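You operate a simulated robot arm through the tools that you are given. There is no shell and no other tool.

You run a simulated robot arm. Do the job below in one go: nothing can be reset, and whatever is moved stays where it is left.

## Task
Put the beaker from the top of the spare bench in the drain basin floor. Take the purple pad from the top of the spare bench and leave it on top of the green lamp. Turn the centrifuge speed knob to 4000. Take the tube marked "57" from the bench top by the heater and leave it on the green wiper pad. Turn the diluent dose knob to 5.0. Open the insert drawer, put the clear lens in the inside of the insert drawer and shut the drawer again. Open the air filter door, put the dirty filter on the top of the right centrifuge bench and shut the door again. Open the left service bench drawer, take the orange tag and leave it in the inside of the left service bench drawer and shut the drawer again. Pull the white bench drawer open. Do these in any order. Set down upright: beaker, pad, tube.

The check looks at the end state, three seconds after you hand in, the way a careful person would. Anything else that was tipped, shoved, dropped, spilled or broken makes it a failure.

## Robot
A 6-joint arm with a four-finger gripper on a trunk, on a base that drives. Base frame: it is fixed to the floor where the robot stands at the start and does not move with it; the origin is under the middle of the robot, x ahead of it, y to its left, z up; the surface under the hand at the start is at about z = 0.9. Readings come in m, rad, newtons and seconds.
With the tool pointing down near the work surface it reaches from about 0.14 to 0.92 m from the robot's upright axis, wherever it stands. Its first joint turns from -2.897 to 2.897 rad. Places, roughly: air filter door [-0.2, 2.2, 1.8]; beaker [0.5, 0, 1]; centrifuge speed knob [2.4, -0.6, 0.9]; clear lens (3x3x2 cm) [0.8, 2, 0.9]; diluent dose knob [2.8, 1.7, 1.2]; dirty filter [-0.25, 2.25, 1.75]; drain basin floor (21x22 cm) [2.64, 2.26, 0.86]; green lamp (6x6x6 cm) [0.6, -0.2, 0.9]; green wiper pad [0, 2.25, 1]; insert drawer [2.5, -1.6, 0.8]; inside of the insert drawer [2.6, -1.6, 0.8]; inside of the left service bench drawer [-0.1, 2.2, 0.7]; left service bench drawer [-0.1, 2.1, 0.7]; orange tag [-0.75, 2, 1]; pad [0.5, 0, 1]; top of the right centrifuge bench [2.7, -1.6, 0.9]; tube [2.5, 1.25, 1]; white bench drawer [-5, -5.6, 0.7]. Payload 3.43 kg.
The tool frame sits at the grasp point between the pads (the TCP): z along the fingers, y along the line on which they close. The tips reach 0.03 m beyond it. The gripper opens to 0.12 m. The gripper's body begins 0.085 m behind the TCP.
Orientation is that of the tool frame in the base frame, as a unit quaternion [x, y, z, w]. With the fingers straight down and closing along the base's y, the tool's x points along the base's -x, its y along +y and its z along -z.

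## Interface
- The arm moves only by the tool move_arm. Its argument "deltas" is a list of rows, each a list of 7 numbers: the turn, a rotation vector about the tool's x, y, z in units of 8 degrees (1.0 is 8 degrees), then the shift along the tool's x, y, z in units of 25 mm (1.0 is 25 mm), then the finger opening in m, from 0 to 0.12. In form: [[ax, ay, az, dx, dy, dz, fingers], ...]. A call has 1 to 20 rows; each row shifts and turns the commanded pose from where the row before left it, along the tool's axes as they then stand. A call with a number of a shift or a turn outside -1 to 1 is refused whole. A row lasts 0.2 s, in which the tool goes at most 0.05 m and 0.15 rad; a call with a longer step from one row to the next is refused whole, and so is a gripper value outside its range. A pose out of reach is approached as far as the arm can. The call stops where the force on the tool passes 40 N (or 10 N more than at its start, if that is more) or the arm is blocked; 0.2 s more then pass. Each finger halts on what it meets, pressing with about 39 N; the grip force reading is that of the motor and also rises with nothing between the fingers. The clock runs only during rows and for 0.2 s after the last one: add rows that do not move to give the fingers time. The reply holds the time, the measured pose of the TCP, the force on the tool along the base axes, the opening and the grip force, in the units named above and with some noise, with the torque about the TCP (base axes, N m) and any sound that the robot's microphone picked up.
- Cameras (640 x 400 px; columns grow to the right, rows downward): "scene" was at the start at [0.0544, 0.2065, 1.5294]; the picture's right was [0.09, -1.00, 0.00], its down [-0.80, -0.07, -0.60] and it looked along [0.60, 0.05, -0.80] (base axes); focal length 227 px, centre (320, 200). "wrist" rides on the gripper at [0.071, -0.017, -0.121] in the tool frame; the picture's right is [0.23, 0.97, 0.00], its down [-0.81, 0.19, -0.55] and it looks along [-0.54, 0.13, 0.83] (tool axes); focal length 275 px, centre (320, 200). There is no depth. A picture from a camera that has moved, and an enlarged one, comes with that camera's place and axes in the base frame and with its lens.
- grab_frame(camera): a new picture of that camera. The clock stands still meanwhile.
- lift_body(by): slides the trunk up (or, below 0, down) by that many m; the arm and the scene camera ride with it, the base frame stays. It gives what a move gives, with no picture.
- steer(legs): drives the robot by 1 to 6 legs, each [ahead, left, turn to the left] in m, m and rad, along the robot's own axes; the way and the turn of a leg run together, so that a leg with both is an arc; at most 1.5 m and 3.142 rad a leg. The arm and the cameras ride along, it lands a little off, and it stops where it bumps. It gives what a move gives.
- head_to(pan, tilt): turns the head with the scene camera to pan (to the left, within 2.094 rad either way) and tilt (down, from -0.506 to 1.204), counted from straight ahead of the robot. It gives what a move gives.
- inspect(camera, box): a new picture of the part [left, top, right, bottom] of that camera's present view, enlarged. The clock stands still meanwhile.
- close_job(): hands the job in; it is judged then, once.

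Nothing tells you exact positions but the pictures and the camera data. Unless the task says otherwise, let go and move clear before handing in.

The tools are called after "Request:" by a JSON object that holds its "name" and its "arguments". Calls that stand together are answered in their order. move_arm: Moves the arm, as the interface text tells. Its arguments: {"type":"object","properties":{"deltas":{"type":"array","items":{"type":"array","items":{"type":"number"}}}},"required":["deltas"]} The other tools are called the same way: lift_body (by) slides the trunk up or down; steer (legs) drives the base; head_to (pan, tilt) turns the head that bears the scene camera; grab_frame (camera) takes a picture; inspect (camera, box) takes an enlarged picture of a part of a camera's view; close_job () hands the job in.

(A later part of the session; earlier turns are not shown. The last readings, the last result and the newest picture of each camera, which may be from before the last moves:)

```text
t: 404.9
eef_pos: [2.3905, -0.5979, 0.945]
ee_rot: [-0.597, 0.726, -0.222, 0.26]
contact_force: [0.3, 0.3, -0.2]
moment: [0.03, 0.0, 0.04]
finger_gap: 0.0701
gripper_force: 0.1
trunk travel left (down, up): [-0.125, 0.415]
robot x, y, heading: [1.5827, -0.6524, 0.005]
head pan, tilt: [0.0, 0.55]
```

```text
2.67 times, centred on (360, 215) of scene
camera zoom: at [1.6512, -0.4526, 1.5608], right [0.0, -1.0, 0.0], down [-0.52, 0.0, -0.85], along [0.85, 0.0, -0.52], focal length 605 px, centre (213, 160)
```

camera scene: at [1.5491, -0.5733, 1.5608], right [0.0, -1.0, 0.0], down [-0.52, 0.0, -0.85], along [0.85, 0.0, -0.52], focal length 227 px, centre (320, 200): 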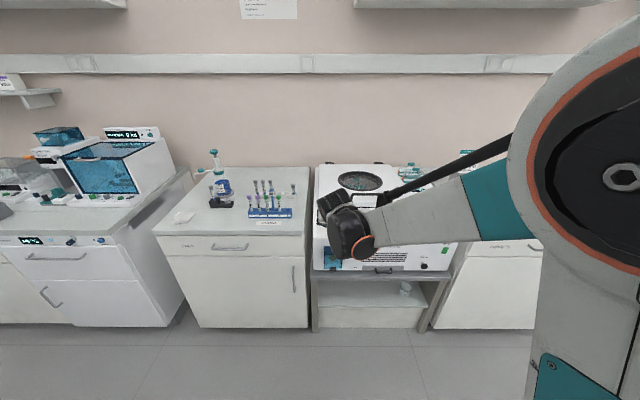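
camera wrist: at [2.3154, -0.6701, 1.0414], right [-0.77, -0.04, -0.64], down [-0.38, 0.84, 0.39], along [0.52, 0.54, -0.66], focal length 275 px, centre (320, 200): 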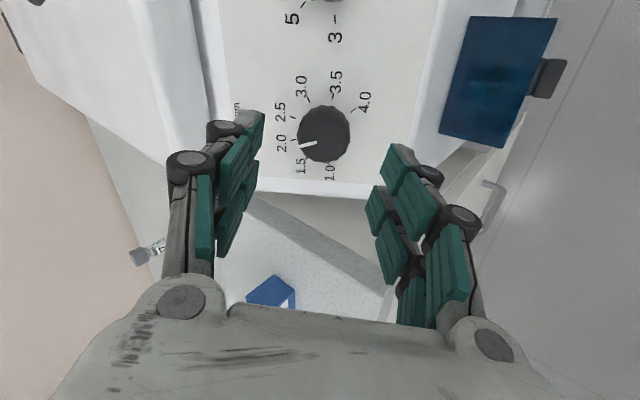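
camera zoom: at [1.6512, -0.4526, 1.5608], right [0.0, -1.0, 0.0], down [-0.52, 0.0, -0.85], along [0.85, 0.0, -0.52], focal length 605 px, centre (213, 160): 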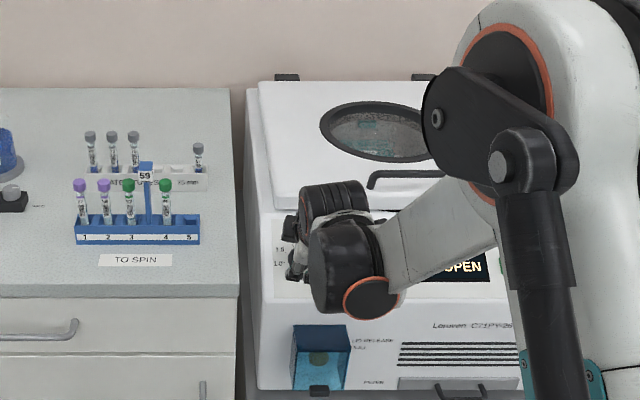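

Request:
{"name": "move_arm", "arguments": {"deltas": [[0, 0, 0, 0, 0, 0.6, 0.07], [0, 0, 0, 0, 0, 0.6, 0.07], [0, 0, 0, 0, 0, 0.5, 0.07], [0, 0, 0, 0, 0, 0.3, 0.07], [0, 0, 0, 0, 0, 0, 0.07]]}}

Request:
{"name": "inspect", "arguments": {"camera": "wrist", "box": [200, 40, 440, 280]}}

```text
t: 406.1
eef_pos: [2.4226, -0.5971, 0.9079]
ee_rot: [-0.596, 0.726, -0.222, 0.261]
contact_force: [0.1, -0.1, 0.5]
moment: [0.03, 0.01, 0.0]
finger_gap: 0.07
gripper_force: 0.1
trunk travel left (down, up): [-0.125, 0.415]
robot x, y, heading: [1.5787, -0.6546, -0.0]
head pan, tilt: [0.0, 0.55]
```

```text
1.67 times, centred on (320, 160) of wrist
camera zoom: at [2.3468, -0.6702, 1.0037], right [-0.77, -0.04, -0.64], down [-0.37, 0.84, 0.39], along [0.52, 0.54, -0.66], focal length 459 px, centre (320, 267)
```

zoom: 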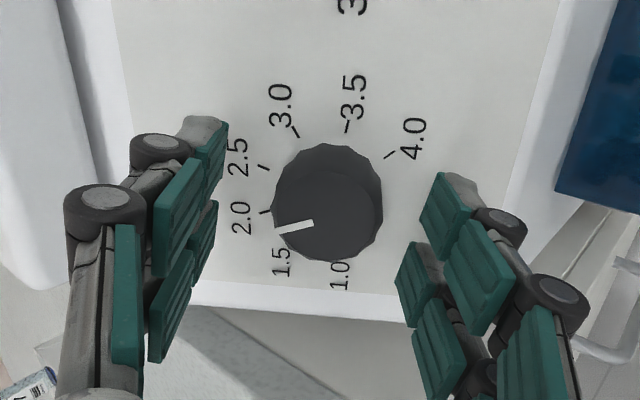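

Request:
{"name": "move_arm", "arguments": {"deltas": [[0, 0, 0, 0, 0, 0, 0.055], [0, 0, 0, 0, 0, 0, 0.048], [0, 0, 0, 0, 0, 0, 0.042], [0, 0, 0, 0, 0, 0, 0.036], [0, 0, 0, 0, 0, 0, 0.033], [0, 0, 0, 0, 0, 0, 0.033]]}}

Request:
{"name": "inspect", "arguments": {"camera": "wrist", "box": [200, 40, 440, 280]}}

```text
t: 407.5
eef_pos: [2.4212, -0.5983, 0.9067]
ee_rot: [-0.597, 0.726, -0.221, 0.259]
contact_force: [-12.8, -1.3, -10.5]
moment: [0.0, 0.41, -0.04]
finger_gap: 0.0418
gripper_force: 8.1
trunk travel left (down, up): [-0.125, 0.415]
robot x, y, heading: [1.5812, -0.6535, 0.002]
head pan, tilt: [0.0, 0.55]
```

```text
1.67 times, centred on (320, 160) of wrist
camera zoom: at [2.3464, -0.6702, 1.0035], right [-0.77, -0.04, -0.64], down [-0.37, 0.84, 0.39], along [0.52, 0.54, -0.66], focal length 459 px, centre (320, 267)
```

zoom: 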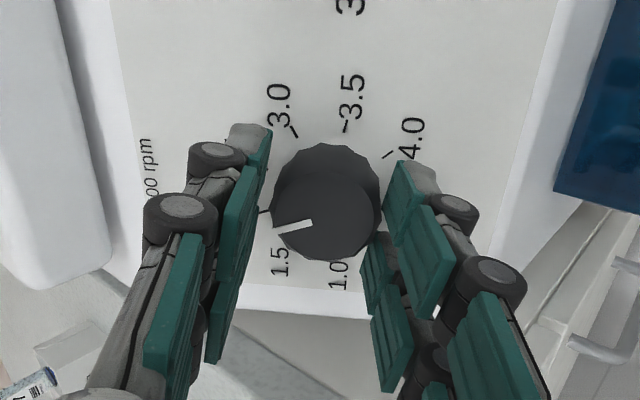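

Request:
{"name": "move_arm", "arguments": {"deltas": [[0, 0, 0, 0, 0, 0, 0.048], [0, 0, 0, 0, 0.09, 0, 0.046], [0, 0, 0, 0, 0, 0, 0.042], [0, 0, 0, 0, 0, 0, 0.038], [0, 0, 0, 0, 0, 0, 0.034], [0, 0, 0, 0, 0, 0, 0.033], [0, 0, 0, 0, 0, 0, 0.033]]}}

Request:
{"name": "inspect", "arguments": {"camera": "wrist", "box": [200, 40, 440, 280]}}

```text
t: 409.1
eef_pos: [2.4209, -0.5992, 0.906]
ee_rot: [-0.596, 0.726, -0.222, 0.261]
contact_force: [-5.4, -0.9, -5.0]
moment: [0.03, 0.59, -0.03]
finger_gap: 0.0382
gripper_force: 45.3
trunk travel left (down, up): [-0.125, 0.415]
robot x, y, heading: [1.581, -0.6549, 0.002]
head pan, tilt: [0.0, 0.55]
```

```text
1.67 times, centred on (320, 160) of wrist
camera zoom: at [2.3452, -0.67, 1.002], right [-0.77, -0.04, -0.64], down [-0.37, 0.84, 0.39], along [0.52, 0.54, -0.66], focal length 459 px, centre (320, 267)
```

zoom: 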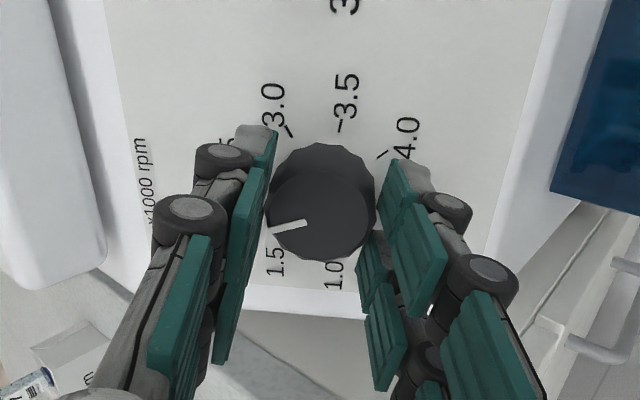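

Gripped at 38 mm. I'll turn clockwise in small portions.

Request:
{"name": "move_arm", "arguments": {"deltas": [[0, 0, 0.5, 0, 0, 0, 0.033], [0, 0, 0.5, 0, 0, 0, 0.033], [0, 0, 0, 0, 0, 0, 0.033]]}}

Request:
{"name": "inspect", "arguments": {"camera": "wrist", "box": [200, 40, 440, 280]}}

```text
t: 409.9
eef_pos: [2.4202, -0.5978, 0.9058]
ee_rot: [-0.544, 0.766, -0.203, 0.274]
contact_force: [-6.4, 0.6, -7.3]
moment: [-0.45, 0.88, -0.28]
finger_gap: 0.0379
gripper_force: 45.0
trunk travel left (down, up): [-0.125, 0.415]
robot x, y, heading: [1.5803, -0.6542, -0.002]
head pan, tilt: [0.0, 0.55]
```

```text
1.67 times, centred on (320, 160) of wrist
camera zoom: at [2.3373, -0.6698, 0.9954], right [-0.76, 0.1, -0.64], down [-0.29, 0.84, 0.47], along [0.58, 0.54, -0.61], focal length 459 px, centre (320, 267)
```

zoom: 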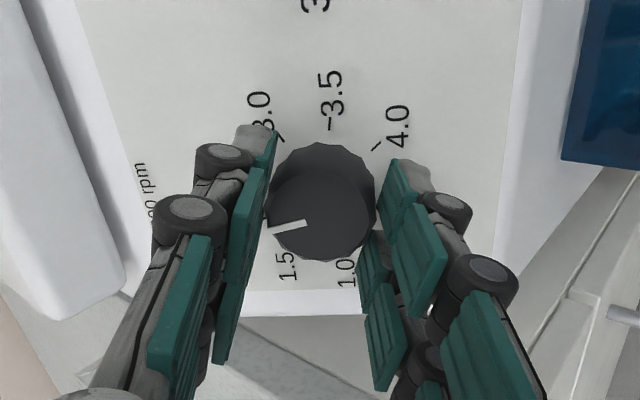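

Request:
{"name": "move_arm", "arguments": {"deltas": [[0, 0, 0.5, 0, 0, 0, 0.033], [0, 0, 0.5, 0, 0, 0, 0.033], [0, 0, 0.5, 0, 0, 0, 0.033], [0, 0, 0.5, 0, 0, 0, 0.033], [0, 0, 0, 0, 0, 0, 0.033]]}}

Request:
{"name": "move_arm", "arguments": {"deltas": [[0, 0, 0.5, 0, 0, 0, 0.033], [0, 0, 0.5, 0, 0, 0, 0.033], [0, 0, 0.5, 0, 0, 0, 0.033], [0, 0, 0, 0, 0, 0, 0.033]]}}

```text
t: 411.1
eef_pos: [2.42, -0.5978, 0.9053]
ee_rot: [-0.432, 0.835, -0.162, 0.299]
contact_force: [-11.4, 0.0, -13.3]
moment: [-0.27, 1.21, -0.27]
finger_gap: 0.038
gripper_force: 44.7
trunk travel left (down, up): [-0.125, 0.415]
robot x, y, heading: [1.5798, -0.6528, 0.002]
head pan, tilt: [0.0, 0.55]
```

```text
t: 412.1
eef_pos: [2.4203, -0.5992, 0.9052]
ee_rot: [-0.343, 0.875, -0.13, 0.314]
contact_force: [-15.7, 0.7, -14.2]
moment: [-0.07, 1.14, -0.1]
finger_gap: 0.038
gripper_force: 44.9
trunk travel left (down, up): [-0.125, 0.415]
robot x, y, heading: [1.5802, -0.6523, 0.001]
head pan, tilt: [0.0, 0.55]
```

Request:
{"name": "move_arm", "arguments": {"deltas": [[0, 0, 0, 0.025, 0.022, 0, 0.033], [0, 0, 0.5, 0, 0, 0, 0.033], [0, 0, 0.5, 0, 0, 0, 0.033], [0, 0, 0.5, 0, 0, 0, 0.033], [0, 0, 0, 0, 0, 0, 0.033]]}}

Request:
{"name": "move_arm", "arguments": {"deltas": [[0, 0, 0.5, 0, 0, 0, 0.033], [0, 0, 0.5, 0, 0, 0, 0.033], [0, 0, 0.5, 0, 0, 0, 0.033], [0, 0, 0, 0, 0, 0, 0.033]]}}

Request:
{"name": "inspect", "arguments": {"camera": "wrist", "box": [200, 40, 440, 280]}}

```text
t: 413.3
eef_pos: [2.4195, -0.5981, 0.9058]
ee_rot: [-0.249, 0.907, -0.097, 0.327]
contact_force: [-9.5, 2.2, -9.5]
moment: [-0.06, 1.05, -0.01]
finger_gap: 0.0378
gripper_force: 44.4
trunk travel left (down, up): [-0.125, 0.415]
robot x, y, heading: [1.5769, -0.6513, 0.0]
head pan, tilt: [0.0, 0.55]
```

```text
t: 414.3
eef_pos: [2.4204, -0.5977, 0.9062]
ee_rot: [-0.153, 0.927, -0.062, 0.336]
contact_force: [-4.3, 4.4, -7.1]
moment: [0.14, 0.62, 0.12]
finger_gap: 0.0377
gripper_force: 45.1
trunk travel left (down, up): [-0.125, 0.415]
robot x, y, heading: [1.5804, -0.6526, 0.002]
head pan, tilt: [0.0, 0.55]
```

```text
1.67 times, centred on (320, 160) of wrist
camera zoom: at [2.2955, -0.6361, 0.9603], right [-0.4, 0.84, -0.35], down [0.19, 0.45, 0.87], along [0.9, 0.29, -0.34], focal length 459 px, centre (320, 267)
```

zoom: 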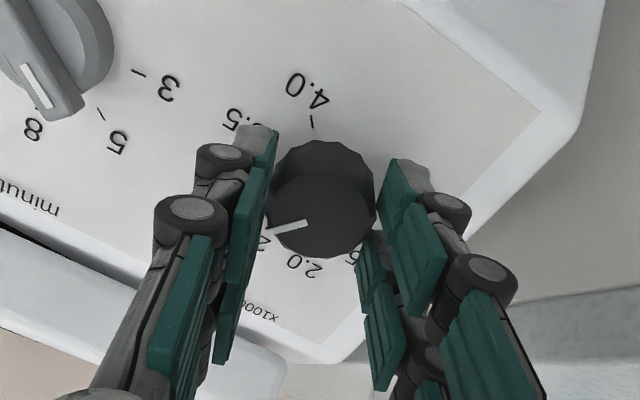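

Request:
{"name": "move_arm", "arguments": {"deltas": [[0, 0, 0.5, 0, 0, 0, 0.033], [0, 0, 0.5, 0, 0, 0, 0.033], [0, 0, 0.5, 0, 0, 0, 0.033], [0, 0, 0.5, 0, 0, 0, 0.033], [0, 0, 0, 0, 0, 0, 0.033]]}}

Request:
{"name": "move_arm", "arguments": {"deltas": [[0, 0, 0.5, 0, 0, 0, 0.033], [0, 0, 0.5, 0, 0, 0, 0.033], [0, 0, 0.5, 0, 0, 0, 0.033], [0, 0, 0.5, 0, 0, 0, 0.033], [0, 0, 0, 0, 0, 0, 0.033]]}}

```text
t: 415.5
eef_pos: [2.4201, -0.5984, 0.9062]
ee_rot: [-0.022, 0.94, -0.015, 0.341]
contact_force: [2.8, 4.4, -1.4]
moment: [0.09, -0.44, 0.06]
finger_gap: 0.0376
gripper_force: 44.7
trunk travel left (down, up): [-0.125, 0.415]
robot x, y, heading: [1.5825, -0.6534, -0.002]
head pan, tilt: [0.0, 0.55]
```

```text
t: 416.7
eef_pos: [2.42, -0.5988, 0.9058]
ee_rot: [0.108, 0.933, 0.033, 0.34]
contact_force: [6.5, 0.3, 1.0]
moment: [-0.31, -0.19, -0.16]
finger_gap: 0.038
gripper_force: 45.0
trunk travel left (down, up): [-0.125, 0.415]
robot x, y, heading: [1.5834, -0.6502, 0.005]
head pan, tilt: [0.0, 0.55]
```

Request:
{"name": "move_arm", "arguments": {"deltas": [[0, 0, 0.5, 0, 0, 0, 0.033], [0, 0, 0.5, 0, 0, 0, 0.033], [0, 0, 0.5, 0, 0, 0, 0.033], [0, 0, 0.5, 0, 0, 0, 0.033], [0, 0, 0, 0, 0, 0, 0.033]]}}

Request:
{"name": "move_arm", "arguments": {"deltas": [[0, 0, 0.5, 0, 0, 0, 0.033], [0, 0, 0.5, 0, 0, 0, 0.033], [0, 0, 0.5, 0, 0, 0, 0.033], [0, 0, 0.5, 0, 0, 0, 0.033], [0, 0, 0, 0, 0, 0, 0.033]]}}

Request:
{"name": "inspect", "arguments": {"camera": "wrist", "box": [200, 40, 440, 280]}}

```text
t: 417.9
eef_pos: [2.4196, -0.5987, 0.905]
ee_rot: [0.238, 0.909, 0.08, 0.332]
contact_force: [-1.1, 1.9, -0.2]
moment: [-0.3, 0.03, -0.18]
finger_gap: 0.0379
gripper_force: 45.5
trunk travel left (down, up): [-0.125, 0.415]
robot x, y, heading: [1.5822, -0.6547, 0.005]
head pan, tilt: [0.0, 0.55]
```

```text
t: 419.1
eef_pos: [2.4206, -0.598, 0.9057]
ee_rot: [0.362, 0.867, 0.125, 0.317]
contact_force: [2.7, 0.8, 2.0]
moment: [-0.79, -0.34, -0.52]
finger_gap: 0.0379
gripper_force: 44.9
trunk travel left (down, up): [-0.125, 0.415]
robot x, y, heading: [1.5794, -0.6543, 0.003]
head pan, tilt: [0.0, 0.55]
```

```text
1.67 times, centred on (320, 160) of wrist
camera zoom: at [2.2955, -0.5584, 0.9591], right [0.41, 0.85, 0.33], down [0.19, -0.43, 0.88], along [0.89, -0.3, -0.33], focal length 459 px, centre (320, 267)
```

zoom: 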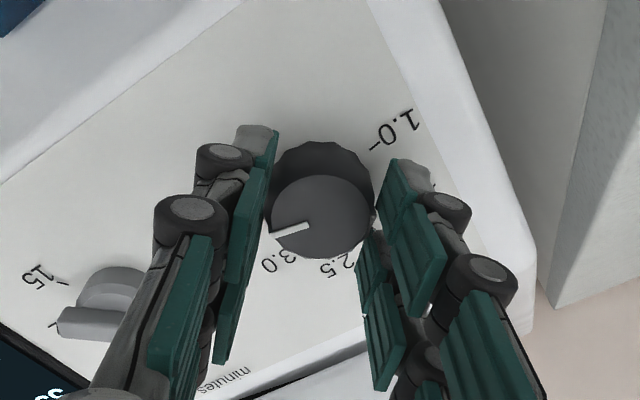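

Request:
{"name": "move_arm", "arguments": {"deltas": [[0, 0, 0.5, 0, 0, 0, 0.033], [0, 0, 0.5, 0, 0, 0, 0.033], [0, 0, 0.5, 0, 0, 0, 0.033], [0, 0, 0.5, 0, 0, 0, 0.033], [0, 0, 0, 0, 0, 0, 0.033]]}}

Request:
{"name": "move_arm", "arguments": {"deltas": [[0, 0, 0.5, 0, 0, 0, 0.033], [0, 0, 0.5, 0, 0, 0, 0.033], [0, 0, 0.5, 0, 0, 0, 0.033], [0, 0, 0.5, 0, 0, 0, 0.033], [0, 0, 0.4, 0, 0, 0, 0.033], [0, 0, 0, 0, 0, 0, 0.033]]}}

Request:
{"name": "inspect", "arguments": {"camera": "wrist", "box": [200, 40, 440, 280]}}

```text
t: 420.3
eef_pos: [2.4204, -0.5982, 0.9062]
ee_rot: [0.478, 0.809, 0.169, 0.298]
contact_force: [4.2, -0.5, 0.0]
moment: [-0.78, -0.06, -0.54]
finger_gap: 0.0382
gripper_force: 44.8
trunk travel left (down, up): [-0.125, 0.415]
robot x, y, heading: [1.5799, -0.6508, -0.001]
head pan, tilt: [0.0, 0.55]
```

```text
t: 421.7
eef_pos: [2.4192, -0.5981, 0.906]
ee_rot: [0.607, 0.717, 0.216, 0.265]
contact_force: [6.8, -2.8, 3.1]
moment: [-0.77, 0.1, -0.53]
finger_gap: 0.038
gripper_force: 45.3
trunk travel left (down, up): [-0.125, 0.415]
robot x, y, heading: [1.5812, -0.6504, 0.0]
head pan, tilt: [0.0, 0.55]
```

```text
1.67 times, centred on (320, 160) of wrist
camera zoom: at [2.3214, -0.5294, 0.9805], right [0.71, 0.39, 0.59], down [-0.11, -0.76, 0.64], along [0.7, -0.52, -0.49], focal length 459 px, centre (320, 267)
```

zoom: 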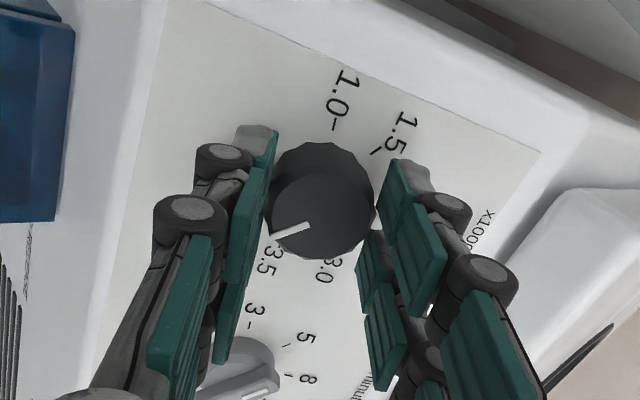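

That should be about 159° of turn. I'll release, back off, and read the pointer.

Request:
{"name": "move_arm", "arguments": {"deltas": [[0, 0, 0, 0, 0, 0, 0.045], [0, 0, 0, 0, 0, 0, 0.06], [0, 0, 0, 0, 0, 0, 0.07], [0, 0, 0, 0, 0, -0.6, 0.07], [0, 0, 0, 0, 0, -0.8, 0.07], [0, 0, 0, 0, 0, -0.8, 0.07], [0, 0, 0, 0, 0, 0, 0.07]]}}

Request:
{"name": "inspect", "arguments": {"camera": "wrist", "box": [240, 50, 400, 190]}}

Request:
{"name": "inspect", "arguments": {"camera": "scene", "box": [300, 200, 440, 290]}}

```text
t: 423.3
eef_pos: [2.3828, -0.5971, 0.9482]
ee_rot: [0.607, 0.717, 0.216, 0.265]
contact_force: [0.8, 1.1, -0.3]
moment: [-0.02, 0.0, 0.01]
finger_gap: 0.0699
gripper_force: 0.1
trunk travel left (down, up): [-0.125, 0.415]
robot x, y, heading: [1.5803, -0.654, -0.001]
head pan, tilt: [0.0, 0.55]
```

```text
2.86 times, centred on (320, 120) of wrist
camera zoom: at [2.2844, -0.529, 1.0228], right [0.71, 0.39, 0.59], down [-0.11, -0.76, 0.64], along [0.7, -0.52, -0.49], focal length 786 px, centre (320, 429)
```

zoom: 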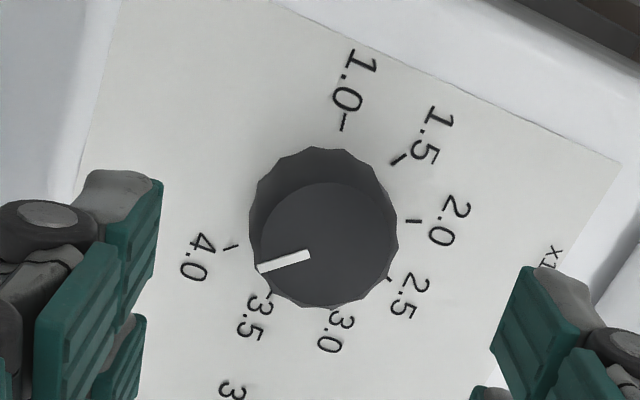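

```text
4.44 times, centred on (370, 245) of scene
camera zoom: at [1.6506, -0.4526, 1.5608], right [0.0, -1.0, 0.0], down [-0.52, 0.0, -0.85], along [0.85, 0.0, -0.52], focal length 1008 px, centre (98, 0)
```

zoom: 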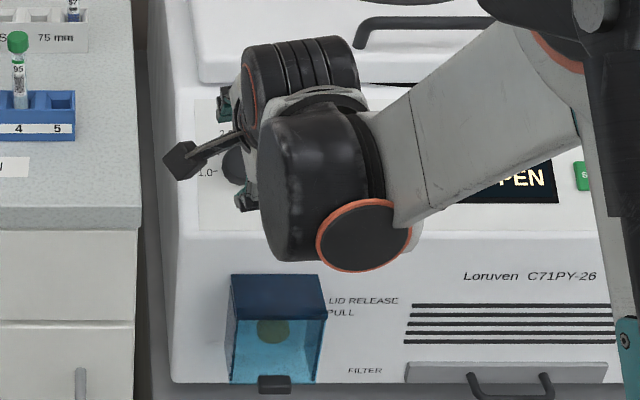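

The pointer looks right at 4.0, within a few degrees. I'll move the arm aside to read the display too.

Request:
{"name": "move_arm", "arguments": {"deltas": [[0, 0, 0, 0, 0, -1, 0.07], [0, 0, 0, 0, 0, -1, 0.07], [0, 0, 0, 0, 0, -1, 0.07], [0, 0, -1, 0, 0, -1, 0.07], [0, 0, -1, 0, 0, -1, 0.07], [0, 0, -1, 0, 0, -0.5, 0.07], [0, 0, -1, 0, 0, 0, 0.07], [0, 0, -1, 0, 0, 0, 0.07], [0, 0, -1, 0, 0, 0, 0.07], [0, 0, -1, 0, 0, 0, 0.07], [0, 0, -1, 0, 0, 0, 0.07], [0, 0, -1, 0, 0, 0, 0.07], [0, 0, -0.85, 0, 0, 0, 0.07], [0, 0, 0, 0, 0, 0, 0.07]]}}

Request:
{"name": "inspect", "arguments": {"camera": "scene", "box": [300, 180, 460, 290]}}

Request:
{"name": "grab_frame", "arguments": {"camera": "wrist"}}

```text
t: 426.3
eef_pos: [2.296, -0.5967, 1.0529]
ee_rot: [0.012, 0.94, -0.001, 0.341]
contact_force: [0.3, -0.6, 0.5]
moment: [0.02, 0.01, -0.01]
finger_gap: 0.0699
gripper_force: 0.1
trunk travel left (down, up): [-0.125, 0.415]
robot x, y, heading: [1.5804, -0.6489, 0.004]
head pan, tilt: [0.0, 0.55]
```

```text
3.64 times, centred on (380, 235) of scene
camera zoom: at [1.6509, -0.4526, 1.5608], right [0.0, -1.0, 0.0], down [-0.52, 0.0, -0.85], along [0.85, 0.0, -0.52], focal length 825 px, centre (102, 73)
```

zoom: 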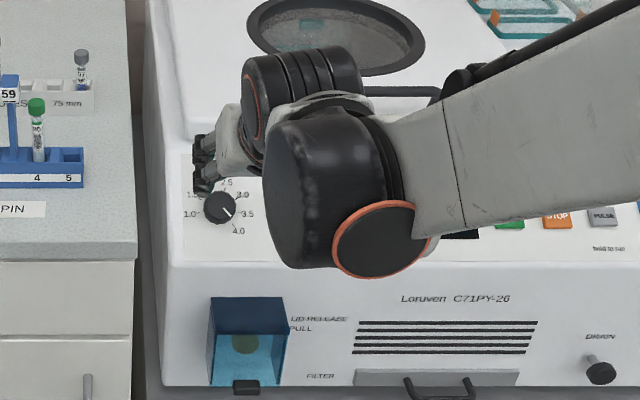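

```text
taken
camera wrist: at [2.1645, -0.6104, 1.1009], right [-0.15, 0.98, -0.14], down [0.27, 0.18, 0.95], along [0.95, 0.11, -0.29], focal length 275 px, centre (320, 200)
```

wrist: 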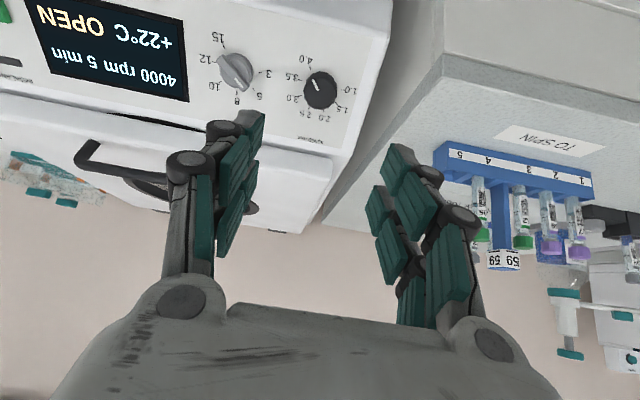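

Request:
{"name": "inspect", "arguments": {"camera": "wrist", "box": [280, 40, 360, 130]}}

```text
4.44 times, centred on (320, 85) of wrist
camera zoom: at [2.1645, -0.6104, 1.1009], right [-0.15, 0.98, -0.14], down [0.27, 0.18, 0.95], along [0.95, 0.11, -0.29], focal length 1224 px, centre (320, 711)
```

zoom: 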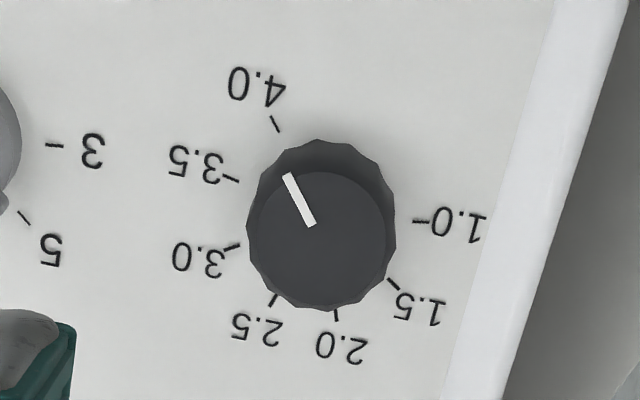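

The display reads 4000 rpm and the pointer lines up with the 4.0 tick, so the speed knob is done. Now I'll drive right to the INSERTS drawer, whose handle bar is near (2.35, -1.656, 0.778).

Request:
{"name": "steer", "arguments": {"legs": [[-0.1, 0, 0], [0.01, -1.06, 0]]}}

Request:
{"name": "move_arm", "arguments": {"deltas": [[0, 0, 0.9375, 0, 0, 0, 0.05], [0, 0, 0.9375, 0, 0, 0, 0.05], [0, 0, 0.9375, 0, 0, 0, 0.05], [0, 0, 0.9375, 0, 0, 0, 0.05], [0, 0, 0.9375, 0, 0, 0, 0.05], [0, 0, 0.9375, 0, 0, 0, 0.05], [0, 0, 0.9375, 0, 0, 0, 0.05], [0, 0, 0.9375, 0, 0, 0, 0.05], [0, 0, 0.9375, 0, 0, 0, 0.05], [0, 0, 0.9375, 0, 0, 0, 0.05], [0, 0, 0.9375, 0, 0, 0, 0.05], [0, 0, 0.9375, 0, 0, 0, 0.05], [-0.63, 0, 0, 0, 0, 0, 0.05], [0, 0, 0, 0, 0, 0, 0.05]]}}

Request:
{"name": "grab_frame", "arguments": {"camera": "scene"}}

Request:
{"name": "grab_frame", "arguments": {"camera": "wrist"}}

```text
t: 432.5
eef_pos: [2.2143, -1.6545, 1.0521]
ee_rot: [0.008, 0.94, 0.0, 0.341]
contact_force: [0.0, 0.4, -0.2]
moment: [0.01, -0.01, 0.0]
finger_gap: 0.0702
gripper_force: 0.0
trunk travel left (down, up): [-0.125, 0.415]
robot x, y, heading: [1.5005, -1.7173, 0.01]
head pan, tilt: [0.0, 0.55]
```

```text
t: 435.5
eef_pos: [2.2133, -1.6549, 1.0525]
ee_rot: [0.66, 0.647, 0.271, 0.27]
contact_force: [-0.7, 0.1, 0.3]
moment: [-0.01, 0.03, 0.03]
finger_gap: 0.05
gripper_force: 0.1
trunk travel left (down, up): [-0.125, 0.415]
robot x, y, heading: [1.4937, -1.7196, 0.007]
head pan, tilt: [0.0, 0.55]
```

```text
taken
camera scene: at [1.5664, -1.5172, 1.5608], right [0.01, -1.0, 0.0], down [-0.52, -0.01, -0.85], along [0.85, 0.01, -0.52], focal length 227 px, centre (320, 200)
```

scene: 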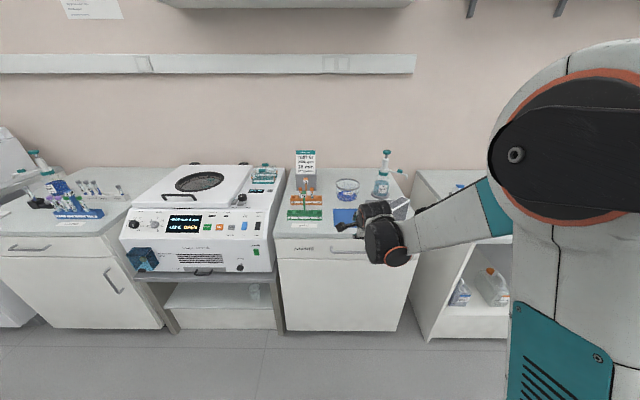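

```text
taken
camera wrist: at [2.118, -1.5823, 1.1282], right [0.69, 0.21, 0.69], down [-0.27, -0.81, 0.52], along [0.67, -0.55, -0.5], focal length 275 px, centre (320, 200)
```

wrist: 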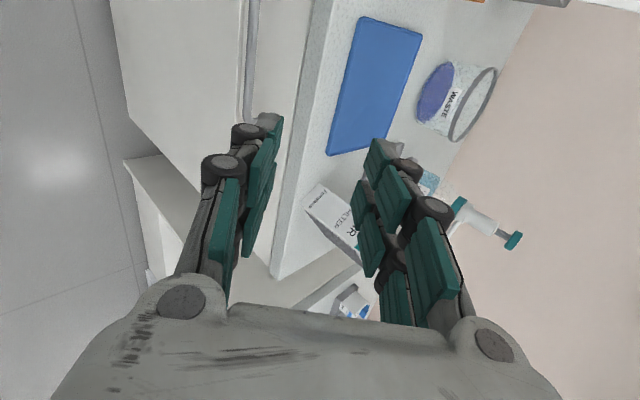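

Request:
{"name": "lift_body", "arguments": {"by": -0.1}}

Request:
{"name": "move_arm", "arguments": {"deltas": [[0, 0, 0, 0, -0.26, 0.8, 0.05], [0, 0, 0, 0, -0.26, 0.8, 0.05], [0, 0, 0, 0, -0.26, 0.8, 0.05], [0, 0, 0, 0, -0.26, 0.8, 0.05], [0, 0, 0, 0, 0, 0, 0.05]]}}

Request:
{"name": "grab_frame", "arguments": {"camera": "wrist"}}

```text
t: 436.8
eef_pos: [2.2143, -1.6544, 0.9534]
ee_rot: [0.659, 0.647, 0.27, 0.272]
contact_force: [-0.1, -0.4, 0.0]
moment: [-0.02, 0.0, 0.0]
finger_gap: 0.0501
gripper_force: 0.0
trunk travel left (down, up): [-0.025, 0.515]
robot x, y, heading: [1.4977, -1.7176, 0.008]
head pan, tilt: [0.0, 0.55]
```

```text
t: 438.0
eef_pos: [2.2515, -1.6552, 0.8765]
ee_rot: [0.659, 0.648, 0.27, 0.271]
contact_force: [0.6, -0.6, 0.2]
moment: [-0.02, -0.02, 0.01]
finger_gap: 0.0499
gripper_force: 0.0
trunk travel left (down, up): [-0.025, 0.515]
robot x, y, heading: [1.4979, -1.7182, 0.013]
head pan, tilt: [0.0, 0.55]
```

```text
taken
camera wrist: at [2.1559, -1.5825, 0.9519], right [0.69, 0.22, 0.69], down [-0.27, -0.81, 0.52], along [0.67, -0.55, -0.5], focal length 275 px, centre (320, 200)
```

wrist: 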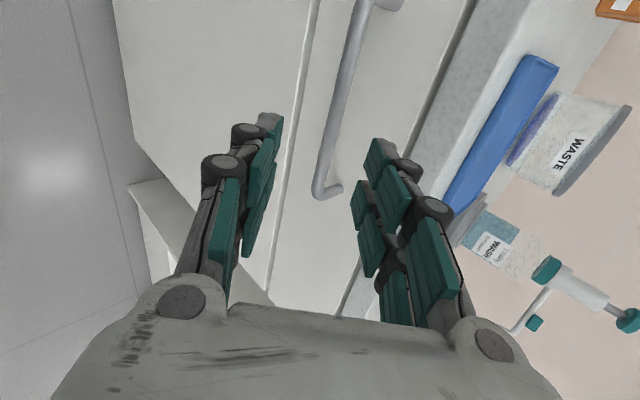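

Request:
{"name": "move_arm", "arguments": {"deltas": [[0, 0, 0, 0, 0.31, 0, 0.05], [0, 0, 0, 0, 0.31, 0, 0.05], [0, 0, 0, 0, 0, 0.8, 0.05], [0, 0, 0, 0, 0, 0.8, 0.05], [0, 0, 0, 0, 0, 0.6, 0.05], [0, 0, 0, 0, 0, 0, 0.05]]}}

Request:
{"name": "grab_frame", "arguments": {"camera": "wrist"}}

```text
t: 439.4
eef_pos: [2.3015, -1.6543, 0.8501]
ee_rot: [0.659, 0.647, 0.27, 0.271]
contact_force: [0.7, -0.3, -0.2]
moment: [0.01, 0.01, 0.01]
finger_gap: 0.0497
gripper_force: 0.1
trunk travel left (down, up): [-0.025, 0.515]
robot x, y, heading: [1.4942, -1.7185, 0.01]
head pan, tilt: [0.0, 0.55]
```

```text
taken
camera wrist: at [2.2056, -1.5828, 0.9248], right [0.69, 0.21, 0.69], down [-0.27, -0.81, 0.52], along [0.67, -0.55, -0.5], focal length 275 px, centre (320, 200)
```

wrist: 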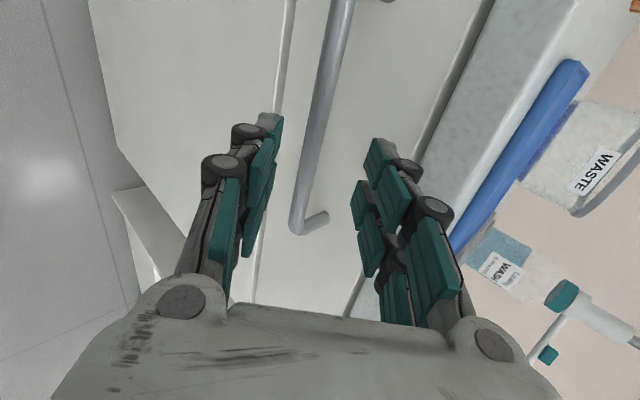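

Request:
{"name": "inspect", "arguments": {"camera": "wrist", "box": [220, 40, 440, 280]}}

Request:
{"name": "inspect", "arguments": {"camera": "scene", "box": [280, 200, 430, 330]}}

```text
1.67 times, centred on (330, 160) of wrist
camera zoom: at [2.2056, -1.5828, 0.9248], right [0.69, 0.21, 0.69], down [-0.27, -0.81, 0.52], along [0.67, -0.55, -0.5], focal length 459 px, centre (303, 267)
```

zoom: 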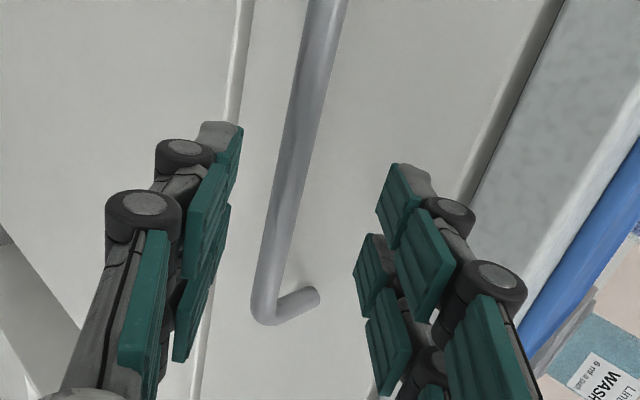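

```text
3.08 times, centred on (355, 265) of scene
camera zoom: at [1.5668, -1.5172, 1.4608], right [0.01, -1.0, 0.0], down [-0.52, -0.01, -0.85], along [0.85, 0.01, -0.52], focal length 698 px, centre (212, 0)
```

zoom: 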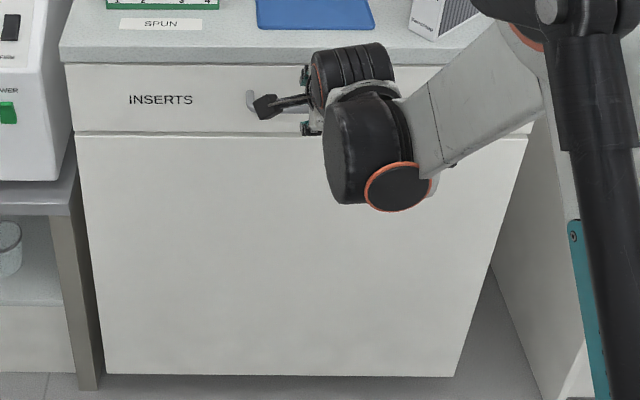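

Request:
{"name": "move_arm", "arguments": {"deltas": [[0, 0, 0, 0, -0.08, 0.6, 0.045], [0, 0, 0, 0, 0, 0.6, 0.045], [0, 0, 0, 0, 0, 0, 0.045]]}}

Request:
{"name": "inspect", "arguments": {"camera": "wrist", "box": [220, 40, 440, 280]}}

```text
t: 440.2
eef_pos: [2.322, -1.6559, 0.8292]
ee_rot: [0.659, 0.647, 0.27, 0.271]
contact_force: [-4.0, -0.1, 2.8]
moment: [-0.01, -0.11, 0.04]
finger_gap: 0.0455
gripper_force: 0.0
trunk travel left (down, up): [-0.025, 0.515]
robot x, y, heading: [1.4985, -1.7215, 0.005]
head pan, tilt: [0.0, 0.55]
```

```text
1.67 times, centred on (330, 160) of wrist
camera zoom: at [2.226, -1.5827, 0.9041], right [0.69, 0.21, 0.69], down [-0.27, -0.81, 0.52], along [0.67, -0.55, -0.5], focal length 459 px, centre (303, 267)
```

zoom: 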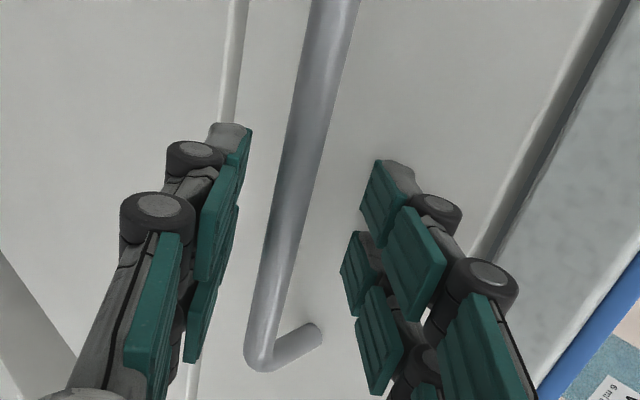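

A fingertip just touches the drawer face, so I'm deep enough. I'll back off a few millimetres, centre on the bar, and close.

Request:
{"name": "move_arm", "arguments": {"deltas": [[0, 0, 0, 0, -0.2, -0.15, 0.045], [0, 0, 0, 0, 0, 0, 0.035], [0, 0, 0, 0, 0, 0, 0.025], [0, 0, 0, 0, 0, 0, 0.015], [0, 0, 0, 0, 0, 0, 0.006], [0, 0, 0, 0, 0, 0, 0.005], [0, 0, 0, 0, 0, 0, 0.005]]}}

Request:
{"name": "inspect", "arguments": {"camera": "wrist", "box": [220, 40, 440, 280]}}

```text
t: 441.8
eef_pos: [2.315, -1.6553, 0.8279]
ee_rot: [0.659, 0.648, 0.27, 0.271]
contact_force: [1.6, -0.4, 3.5]
moment: [-1.67, -0.11, 1.14]
finger_gap: 0.0115
gripper_force: 44.6
trunk travel left (down, up): [-0.025, 0.515]
robot x, y, heading: [1.4974, -1.7184, 0.011]
head pan, tilt: [0.0, 0.55]
```

```text
1.67 times, centred on (330, 160) of wrist
camera zoom: at [2.2194, -1.5829, 0.9028], right [0.69, 0.22, 0.69], down [-0.27, -0.81, 0.52], along [0.67, -0.55, -0.5], focal length 459 px, centre (303, 267)
```

zoom: 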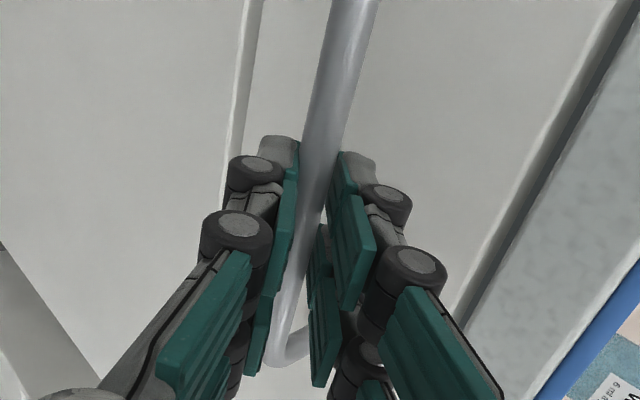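

Gripped. I'll pull the INSERTS drawer open by driving back about 19 cm.

Request:
{"name": "steer", "arguments": {"legs": [[-0.08, 0, 0]]}}

Request:
{"name": "grab_frame", "arguments": {"camera": "scene"}}

Request:
{"name": "steer", "arguments": {"legs": [[-0.11, 0, 0]]}}

Request:
{"name": "grab_frame", "arguments": {"camera": "scene"}}

Request:
{"name": "grab_frame", "arguments": {"camera": "wrist"}}

```text
t: 442.9
eef_pos: [2.2348, -1.6543, 0.8287]
ee_rot: [0.66, 0.647, 0.27, 0.271]
contact_force: [-0.2, 3.6, 2.3]
moment: [-1.31, -0.05, 1.5]
finger_gap: 0.0118
gripper_force: 45.6
trunk travel left (down, up): [-0.025, 0.515]
robot x, y, heading: [1.418, -1.7192, 0.008]
head pan, tilt: [0.0, 0.55]
```

```text
taken
camera scene: at [1.4865, -1.5176, 1.4608], right [0.01, -1.0, 0.0], down [-0.52, -0.01, -0.85], along [0.85, 0.01, -0.52], focal length 227 px, centre (320, 200)
```

scene: 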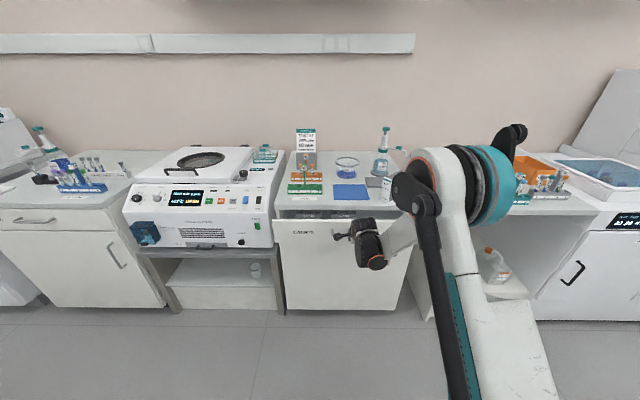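

```text
t: 444.1
eef_pos: [2.1248, -1.6556, 0.8286]
ee_rot: [0.658, 0.648, 0.27, 0.271]
contact_force: [-0.2, 13.1, 2.3]
moment: [-0.92, 0.02, 1.84]
finger_gap: 0.0116
gripper_force: 44.9
trunk travel left (down, up): [-0.025, 0.515]
robot x, y, heading: [1.309, -1.7192, 0.01]
head pan, tilt: [0.0, 0.55]
```

```text
taken
camera scene: at [1.3765, -1.5178, 1.4607], right [0.01, -1.0, 0.0], down [-0.52, -0.01, -0.85], along [0.85, 0.01, -0.52], focal length 227 px, centre (320, 200)
```

scene: 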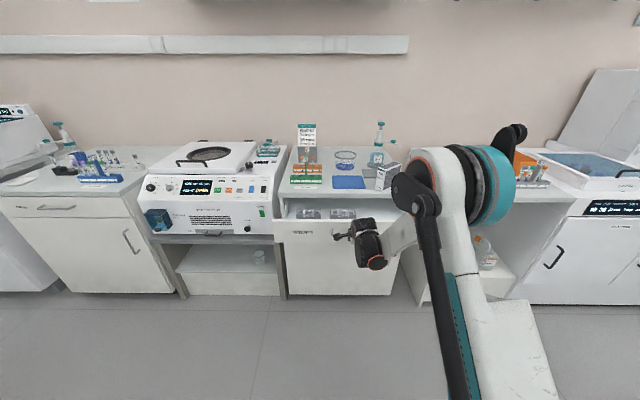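

```text
taken
camera wrist: at [2.0292, -1.5832, 0.9029], right [0.69, 0.22, 0.69], down [-0.27, -0.81, 0.52], along [0.67, -0.55, -0.5], focal length 275 px, centre (320, 200)
```

wrist: 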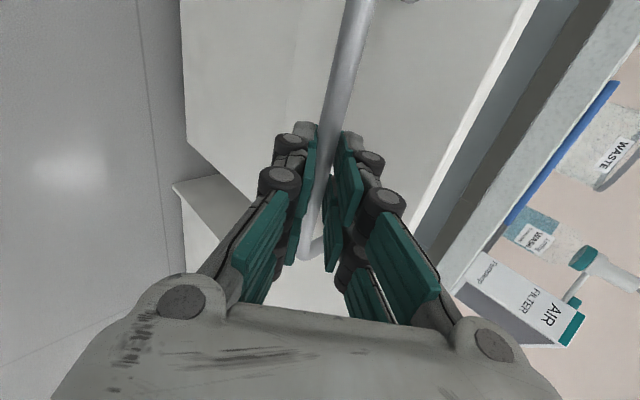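

The drawer is open by 19 cm, with a few things in its far part. I'll release the handle, back the hand off, and look inside.

Request:
{"name": "move_arm", "arguments": {"deltas": [[0, 0, 0, 0, 0, 0, 0.02], [0, 0, 0, 0, 0, 0, 0.035], [0, 0, 0, 0, 0, 0, 0.045], [0, 0, 0, 0, 0, -0.5, 0.045], [0, 0, 0, 0, 0, -0.8, 0.045], [0, 0, 0, 0, 0, -0.8, 0.045], [0, 0, 0, 0, 0, -0.8, 0.045], [0, 0, 0, 0, 0, 0, 0.045]]}}

Request:
{"name": "lift_body", "arguments": {"by": 0.1}}

Request:
{"name": "move_arm", "arguments": {"deltas": [[0, 0, 0, 0, 0.7, -0.7, 0.06], [0, 0, 0, 0, 0.7, -0.7, 0.06], [0, 0, 0, 0, 0.7, -0.7, 0.06], [0, 0, 0, 0, 0.7, -0.7, 0.06], [0, 0, 0, 0, 0.7, -0.7, 0.06], [0, 0, 0, 0, 0.7, -0.7, 0.06], [0, 0, 0, 0, 0.7, -0.7, 0.06], [0, 0, 0, 0, 0.7, -0.7, 0.06], [0, 0, 0, 0, 0, 0, 0.06]]}}

Request:
{"name": "grab_frame", "arguments": {"camera": "scene"}}

Request:
{"name": "inspect", "arguments": {"camera": "scene", "box": [260, 170, 430, 300]}}

Request:
{"name": "grab_frame", "arguments": {"camera": "wrist"}}

```text
t: 445.9
eef_pos: [2.073, -1.6557, 0.8783]
ee_rot: [0.659, 0.648, 0.272, 0.269]
contact_force: [-0.3, -0.1, -0.9]
moment: [-0.01, -0.02, 0.04]
finger_gap: 0.0452
gripper_force: 0.1
trunk travel left (down, up): [-0.025, 0.515]
robot x, y, heading: [1.306, -1.722, 0.011]
head pan, tilt: [0.0, 0.55]
```

```text
t: 447.2
eef_pos: [2.0736, -1.656, 0.9777]
ee_rot: [0.659, 0.648, 0.27, 0.27]
contact_force: [0.9, 0.1, 0.6]
moment: [0.02, 0.0, 0.03]
finger_gap: 0.0448
gripper_force: 0.0
trunk travel left (down, up): [-0.125, 0.415]
robot x, y, heading: [1.3073, -1.725, 0.007]
head pan, tilt: [0.0, 0.55]
```

```text
t: 449.2
eef_pos: [2.0723, -1.6566, 1.1756]
ee_rot: [0.659, 0.648, 0.271, 0.27]
contact_force: [0.4, 0.4, -0.5]
moment: [-0.02, 0.02, -0.02]
finger_gap: 0.0601
gripper_force: 0.1
trunk travel left (down, up): [-0.125, 0.415]
robot x, y, heading: [1.309, -1.7213, 0.012]
head pan, tilt: [0.0, 0.55]
```

```text
taken
camera scene: at [1.3764, -1.5191, 1.5608], right [0.01, -1.0, 0.0], down [-0.52, -0.01, -0.85], along [0.85, 0.01, -0.52], focal length 227 px, centre (320, 200)
```

scene: 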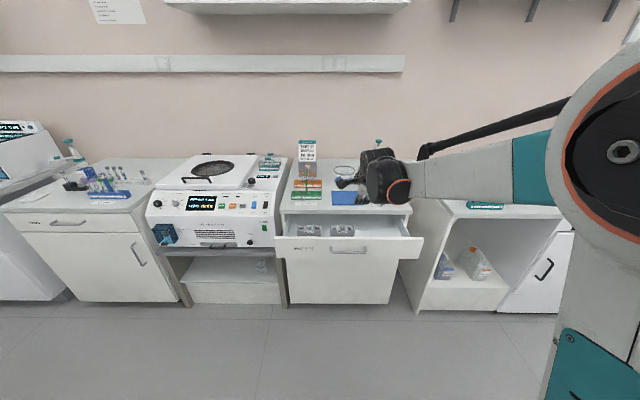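

```text
3.08 times, centred on (345, 235) of scene
camera zoom: at [1.3764, -1.5191, 1.5608], right [0.01, -1.0, 0.0], down [-0.52, -0.01, -0.85], along [0.85, 0.01, -0.52], focal length 698 px, centre (243, 92)
```

zoom: 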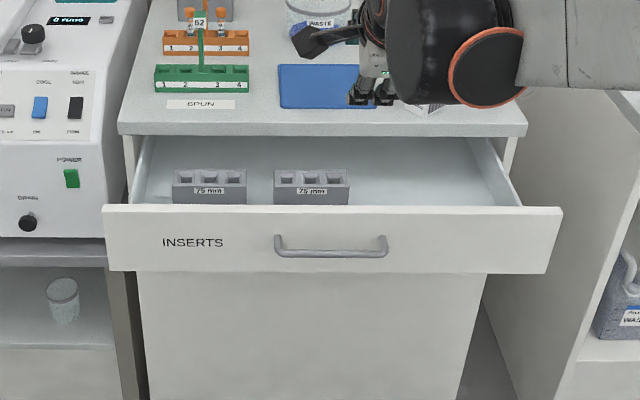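

```text
taken
camera wrist: at [1.9766, -1.5837, 1.2504], right [0.69, 0.22, 0.69], down [-0.27, -0.81, 0.52], along [0.67, -0.54, -0.5], focal length 275 px, centre (320, 200)
```

wrist: 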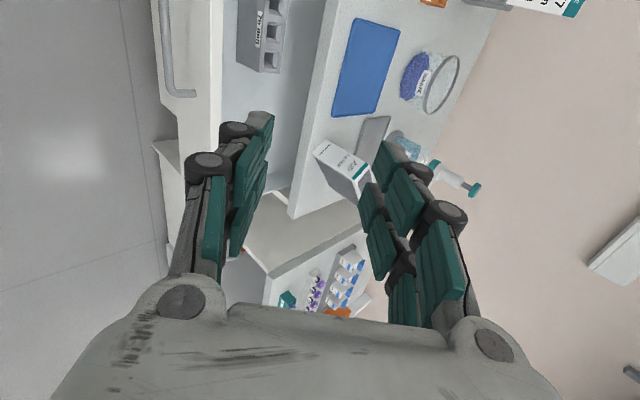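

Two blocks sit in the left part of the drawer and the right part is free. Now I'll drive back along the aisle to the left service bench, to shut the filter door and fetch the lens.

Request:
{"name": "steer", "arguments": {"legs": [[0.08, 0, 0], [0, 1.5, 0], [0, 1.45, 0]]}}

Request:
{"name": "grab_frame", "arguments": {"camera": "scene"}}

```text
t: 464.2
eef_pos: [2.1267, 1.3198, 1.1747]
ee_rot: [0.656, 0.651, 0.272, 0.269]
contact_force: [0.6, -0.7, 0.4]
moment: [-0.04, 0.0, 0.03]
finger_gap: 0.0598
gripper_force: 0.1
trunk travel left (down, up): [-0.125, 0.415]
robot x, y, heading: [1.363, 1.2524, 0.023]
head pan, tilt: [0.0, 0.55]
```

```text
taken
camera scene: at [1.4304, 1.4508, 1.5608], right [0.02, -1.0, 0.0], down [-0.52, -0.01, -0.85], along [0.85, 0.02, -0.52], focal length 227 px, centre (320, 200)
```

scene: 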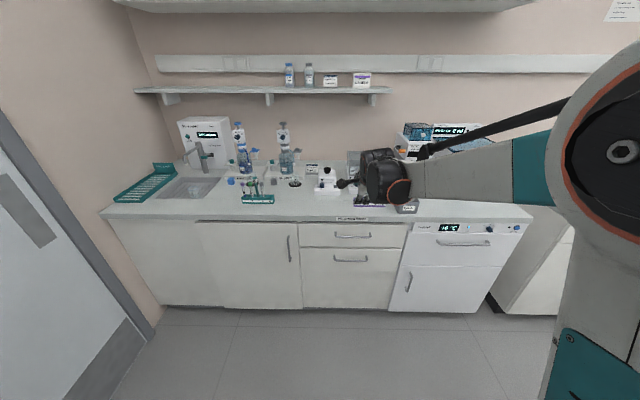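

Request:
{"name": "steer", "arguments": {"legs": [[0, 0, 1.548], [-0.2, 0, 0], [0, 1.5, 0], [0, 0.28, 0]]}}

Request:
{"name": "move_arm", "arguments": {"deltas": [[-0.9375, 0, 0, 0, 0, 0, 0.03], [-0.9375, 0, 0, 0, 0, 0, 0.02], [-0.9375, 0, 0, 0, 0, 0, 0.01], [-0.9375, 0, 0, 0, 0, 0, 0.005], [-0.9375, 0, 0, 0, 0, 0, 0.005], [-0.9375, 0, 0, 0, 0, 0, 0.005], [0, 0, -0.9375, 0, 0, 0, 0.005], [0, 0, -0.9375, 0, 0, 0, 0.005], [0, 0, -0.9375, 0, 0, 0, 0.005], [0, 0, -0.9375, 0, 0, 0, 0.005], [0, 0, -0.9375, 0, 0, 0, 0.005], [0, 0, -0.9375, 0, 0, 0, 0.005], [0, 0, -0.9375, 0, 0, 0, 0.005], [0, 0, -0.9375, 0, 0, 0, 0.005], [0, 0, -0.9375, 0, 0, 0, 0.005], [0, 0, -0.9375, 0, 0, 0, 0.005], [0, 0, -0.9375, 0, 0, 0, 0.005], [0, 0, -0.9375, 0, 0, 0, 0.005], [0, 0, 0, 0, 0, 0, 0.005]]}}

Request:
{"name": "lift_body", "arguments": {"by": 0.4}}

Request:
{"name": "head_to", "arguments": {"pan": 0.0, "tilt": 0.3}}

Request:
{"name": "grab_frame", "arguments": {"camera": "scene"}}

```text
t: 472.4
eef_pos: [0.8108, 1.7964, 1.1752]
ee_rot: [-0.076, 0.921, 0.38, -0.035]
contact_force: [0.6, 1.1, 0.2]
moment: [-0.01, 0.11, 0.08]
finger_gap: 0.0599
gripper_force: 0.1
trunk travel left (down, up): [-0.125, 0.415]
robot x, y, heading: [1.0076, 1.0574, 1.766]
head pan, tilt: [0.0, 0.55]
stopped in leg 3: the robot was blocked; the commanded pose is now the measured one
```

```text
t: 476.4
eef_pos: [0.8078, 1.7963, 1.1745]
ee_rot: [-0.539, 0.458, 0.541, 0.455]
contact_force: [0.6, 0.3, 0.4]
moment: [-0.01, 0.01, -0.01]
finger_gap: 0.0051
gripper_force: 0.2
trunk travel left (down, up): [-0.125, 0.415]
robot x, y, heading: [1.0094, 1.055, 1.762]
head pan, tilt: [0.0, 0.55]
```

```text
t: 480.2
eef_pos: [0.8069, 1.7971, 1.5745]
ee_rot: [-0.538, 0.459, 0.541, 0.455]
contact_force: [0.6, 0.1, 0.1]
moment: [0.03, -0.01, -0.01]
finger_gap: 0.0052
gripper_force: 0.2
trunk travel left (down, up): [-0.525, 0.015]
robot x, y, heading: [1.0085, 1.0535, 1.762]
head pan, tilt: [0.0, 0.55]
```

```text
t: 480.9
eef_pos: [0.8084, 1.7965, 1.5739]
ee_rot: [-0.538, 0.459, 0.542, 0.454]
contact_force: [0.5, 0.8, 0.2]
moment: [0.01, 0.02, -0.03]
finger_gap: 0.0049
gripper_force: 0.1
trunk travel left (down, up): [-0.525, 0.015]
robot x, y, heading: [1.0073, 1.0553, 1.763]
head pan, tilt: [0.0, 0.3]
```

```text
taken
camera scene: at [0.7995, 1.09, 1.9837], right [0.98, 0.19, 0.0], down [0.06, -0.29, -0.95], along [-0.18, 0.94, -0.3], focal length 227 px, centre (320, 200)
```

scene: 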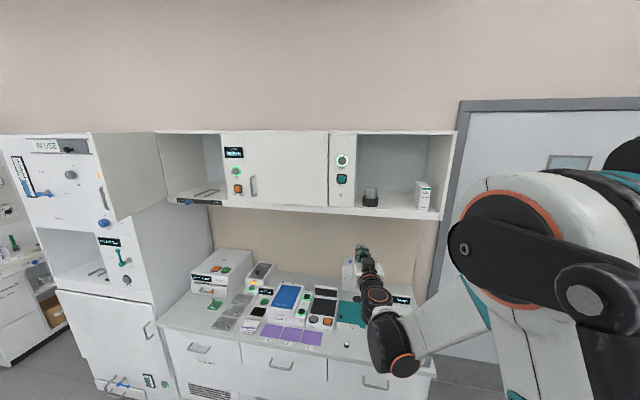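

The base brushed the corner of the spare bench and stopped, so I'll move away from it and straighten up. Then I'll check that nothing on that bench has moved.

Request:
{"name": "steer", "arguments": {"legs": [[0.2, 0, 0], [0, 0, -0.19]]}}

Request:
{"name": "head_to", "arguments": {"pan": 2.05, "tilt": 0.8}}

Request:
{"name": "grab_frame", "arguments": {"camera": "scene"}}

```text
t: 483.3
eef_pos: [0.9153, 2.0167, 1.5752]
ee_rot: [-0.492, 0.508, 0.496, 0.504]
contact_force: [0.6, -0.2, -0.1]
moment: [-0.04, 0.0, -0.03]
finger_gap: 0.0052
gripper_force: 0.1
trunk travel left (down, up): [-0.525, 0.015]
robot x, y, heading: [0.9718, 1.2478, 1.573]
head pan, tilt: [0.0, 0.3]
```

```text
t: 485.2
eef_pos: [0.9136, 2.0177, 1.5735]
ee_rot: [-0.493, 0.508, 0.495, 0.504]
contact_force: [0.9, 0.1, 0.0]
moment: [-0.03, 0.01, 0.01]
finger_gap: 0.0049
gripper_force: 0.0
trunk travel left (down, up): [-0.525, 0.015]
robot x, y, heading: [0.9719, 1.2511, 1.57]
head pan, tilt: [2.051, 0.799]
```

```text
taken
camera scene: at [0.7004, 1.1943, 1.9394], right [-0.46, 0.89, 0.0], down [0.64, 0.33, -0.7], along [-0.62, -0.32, -0.72], focal length 227 px, centre (320, 200)
```

scene: 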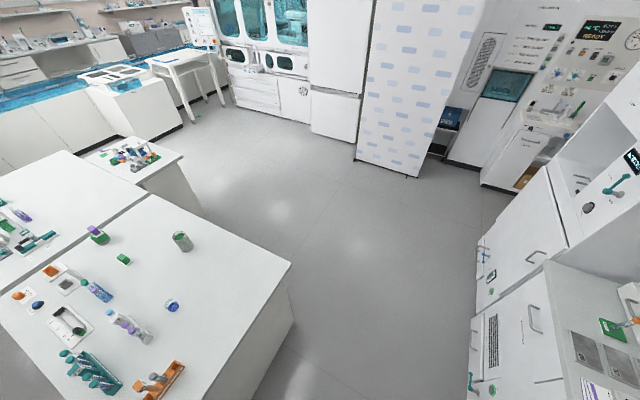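

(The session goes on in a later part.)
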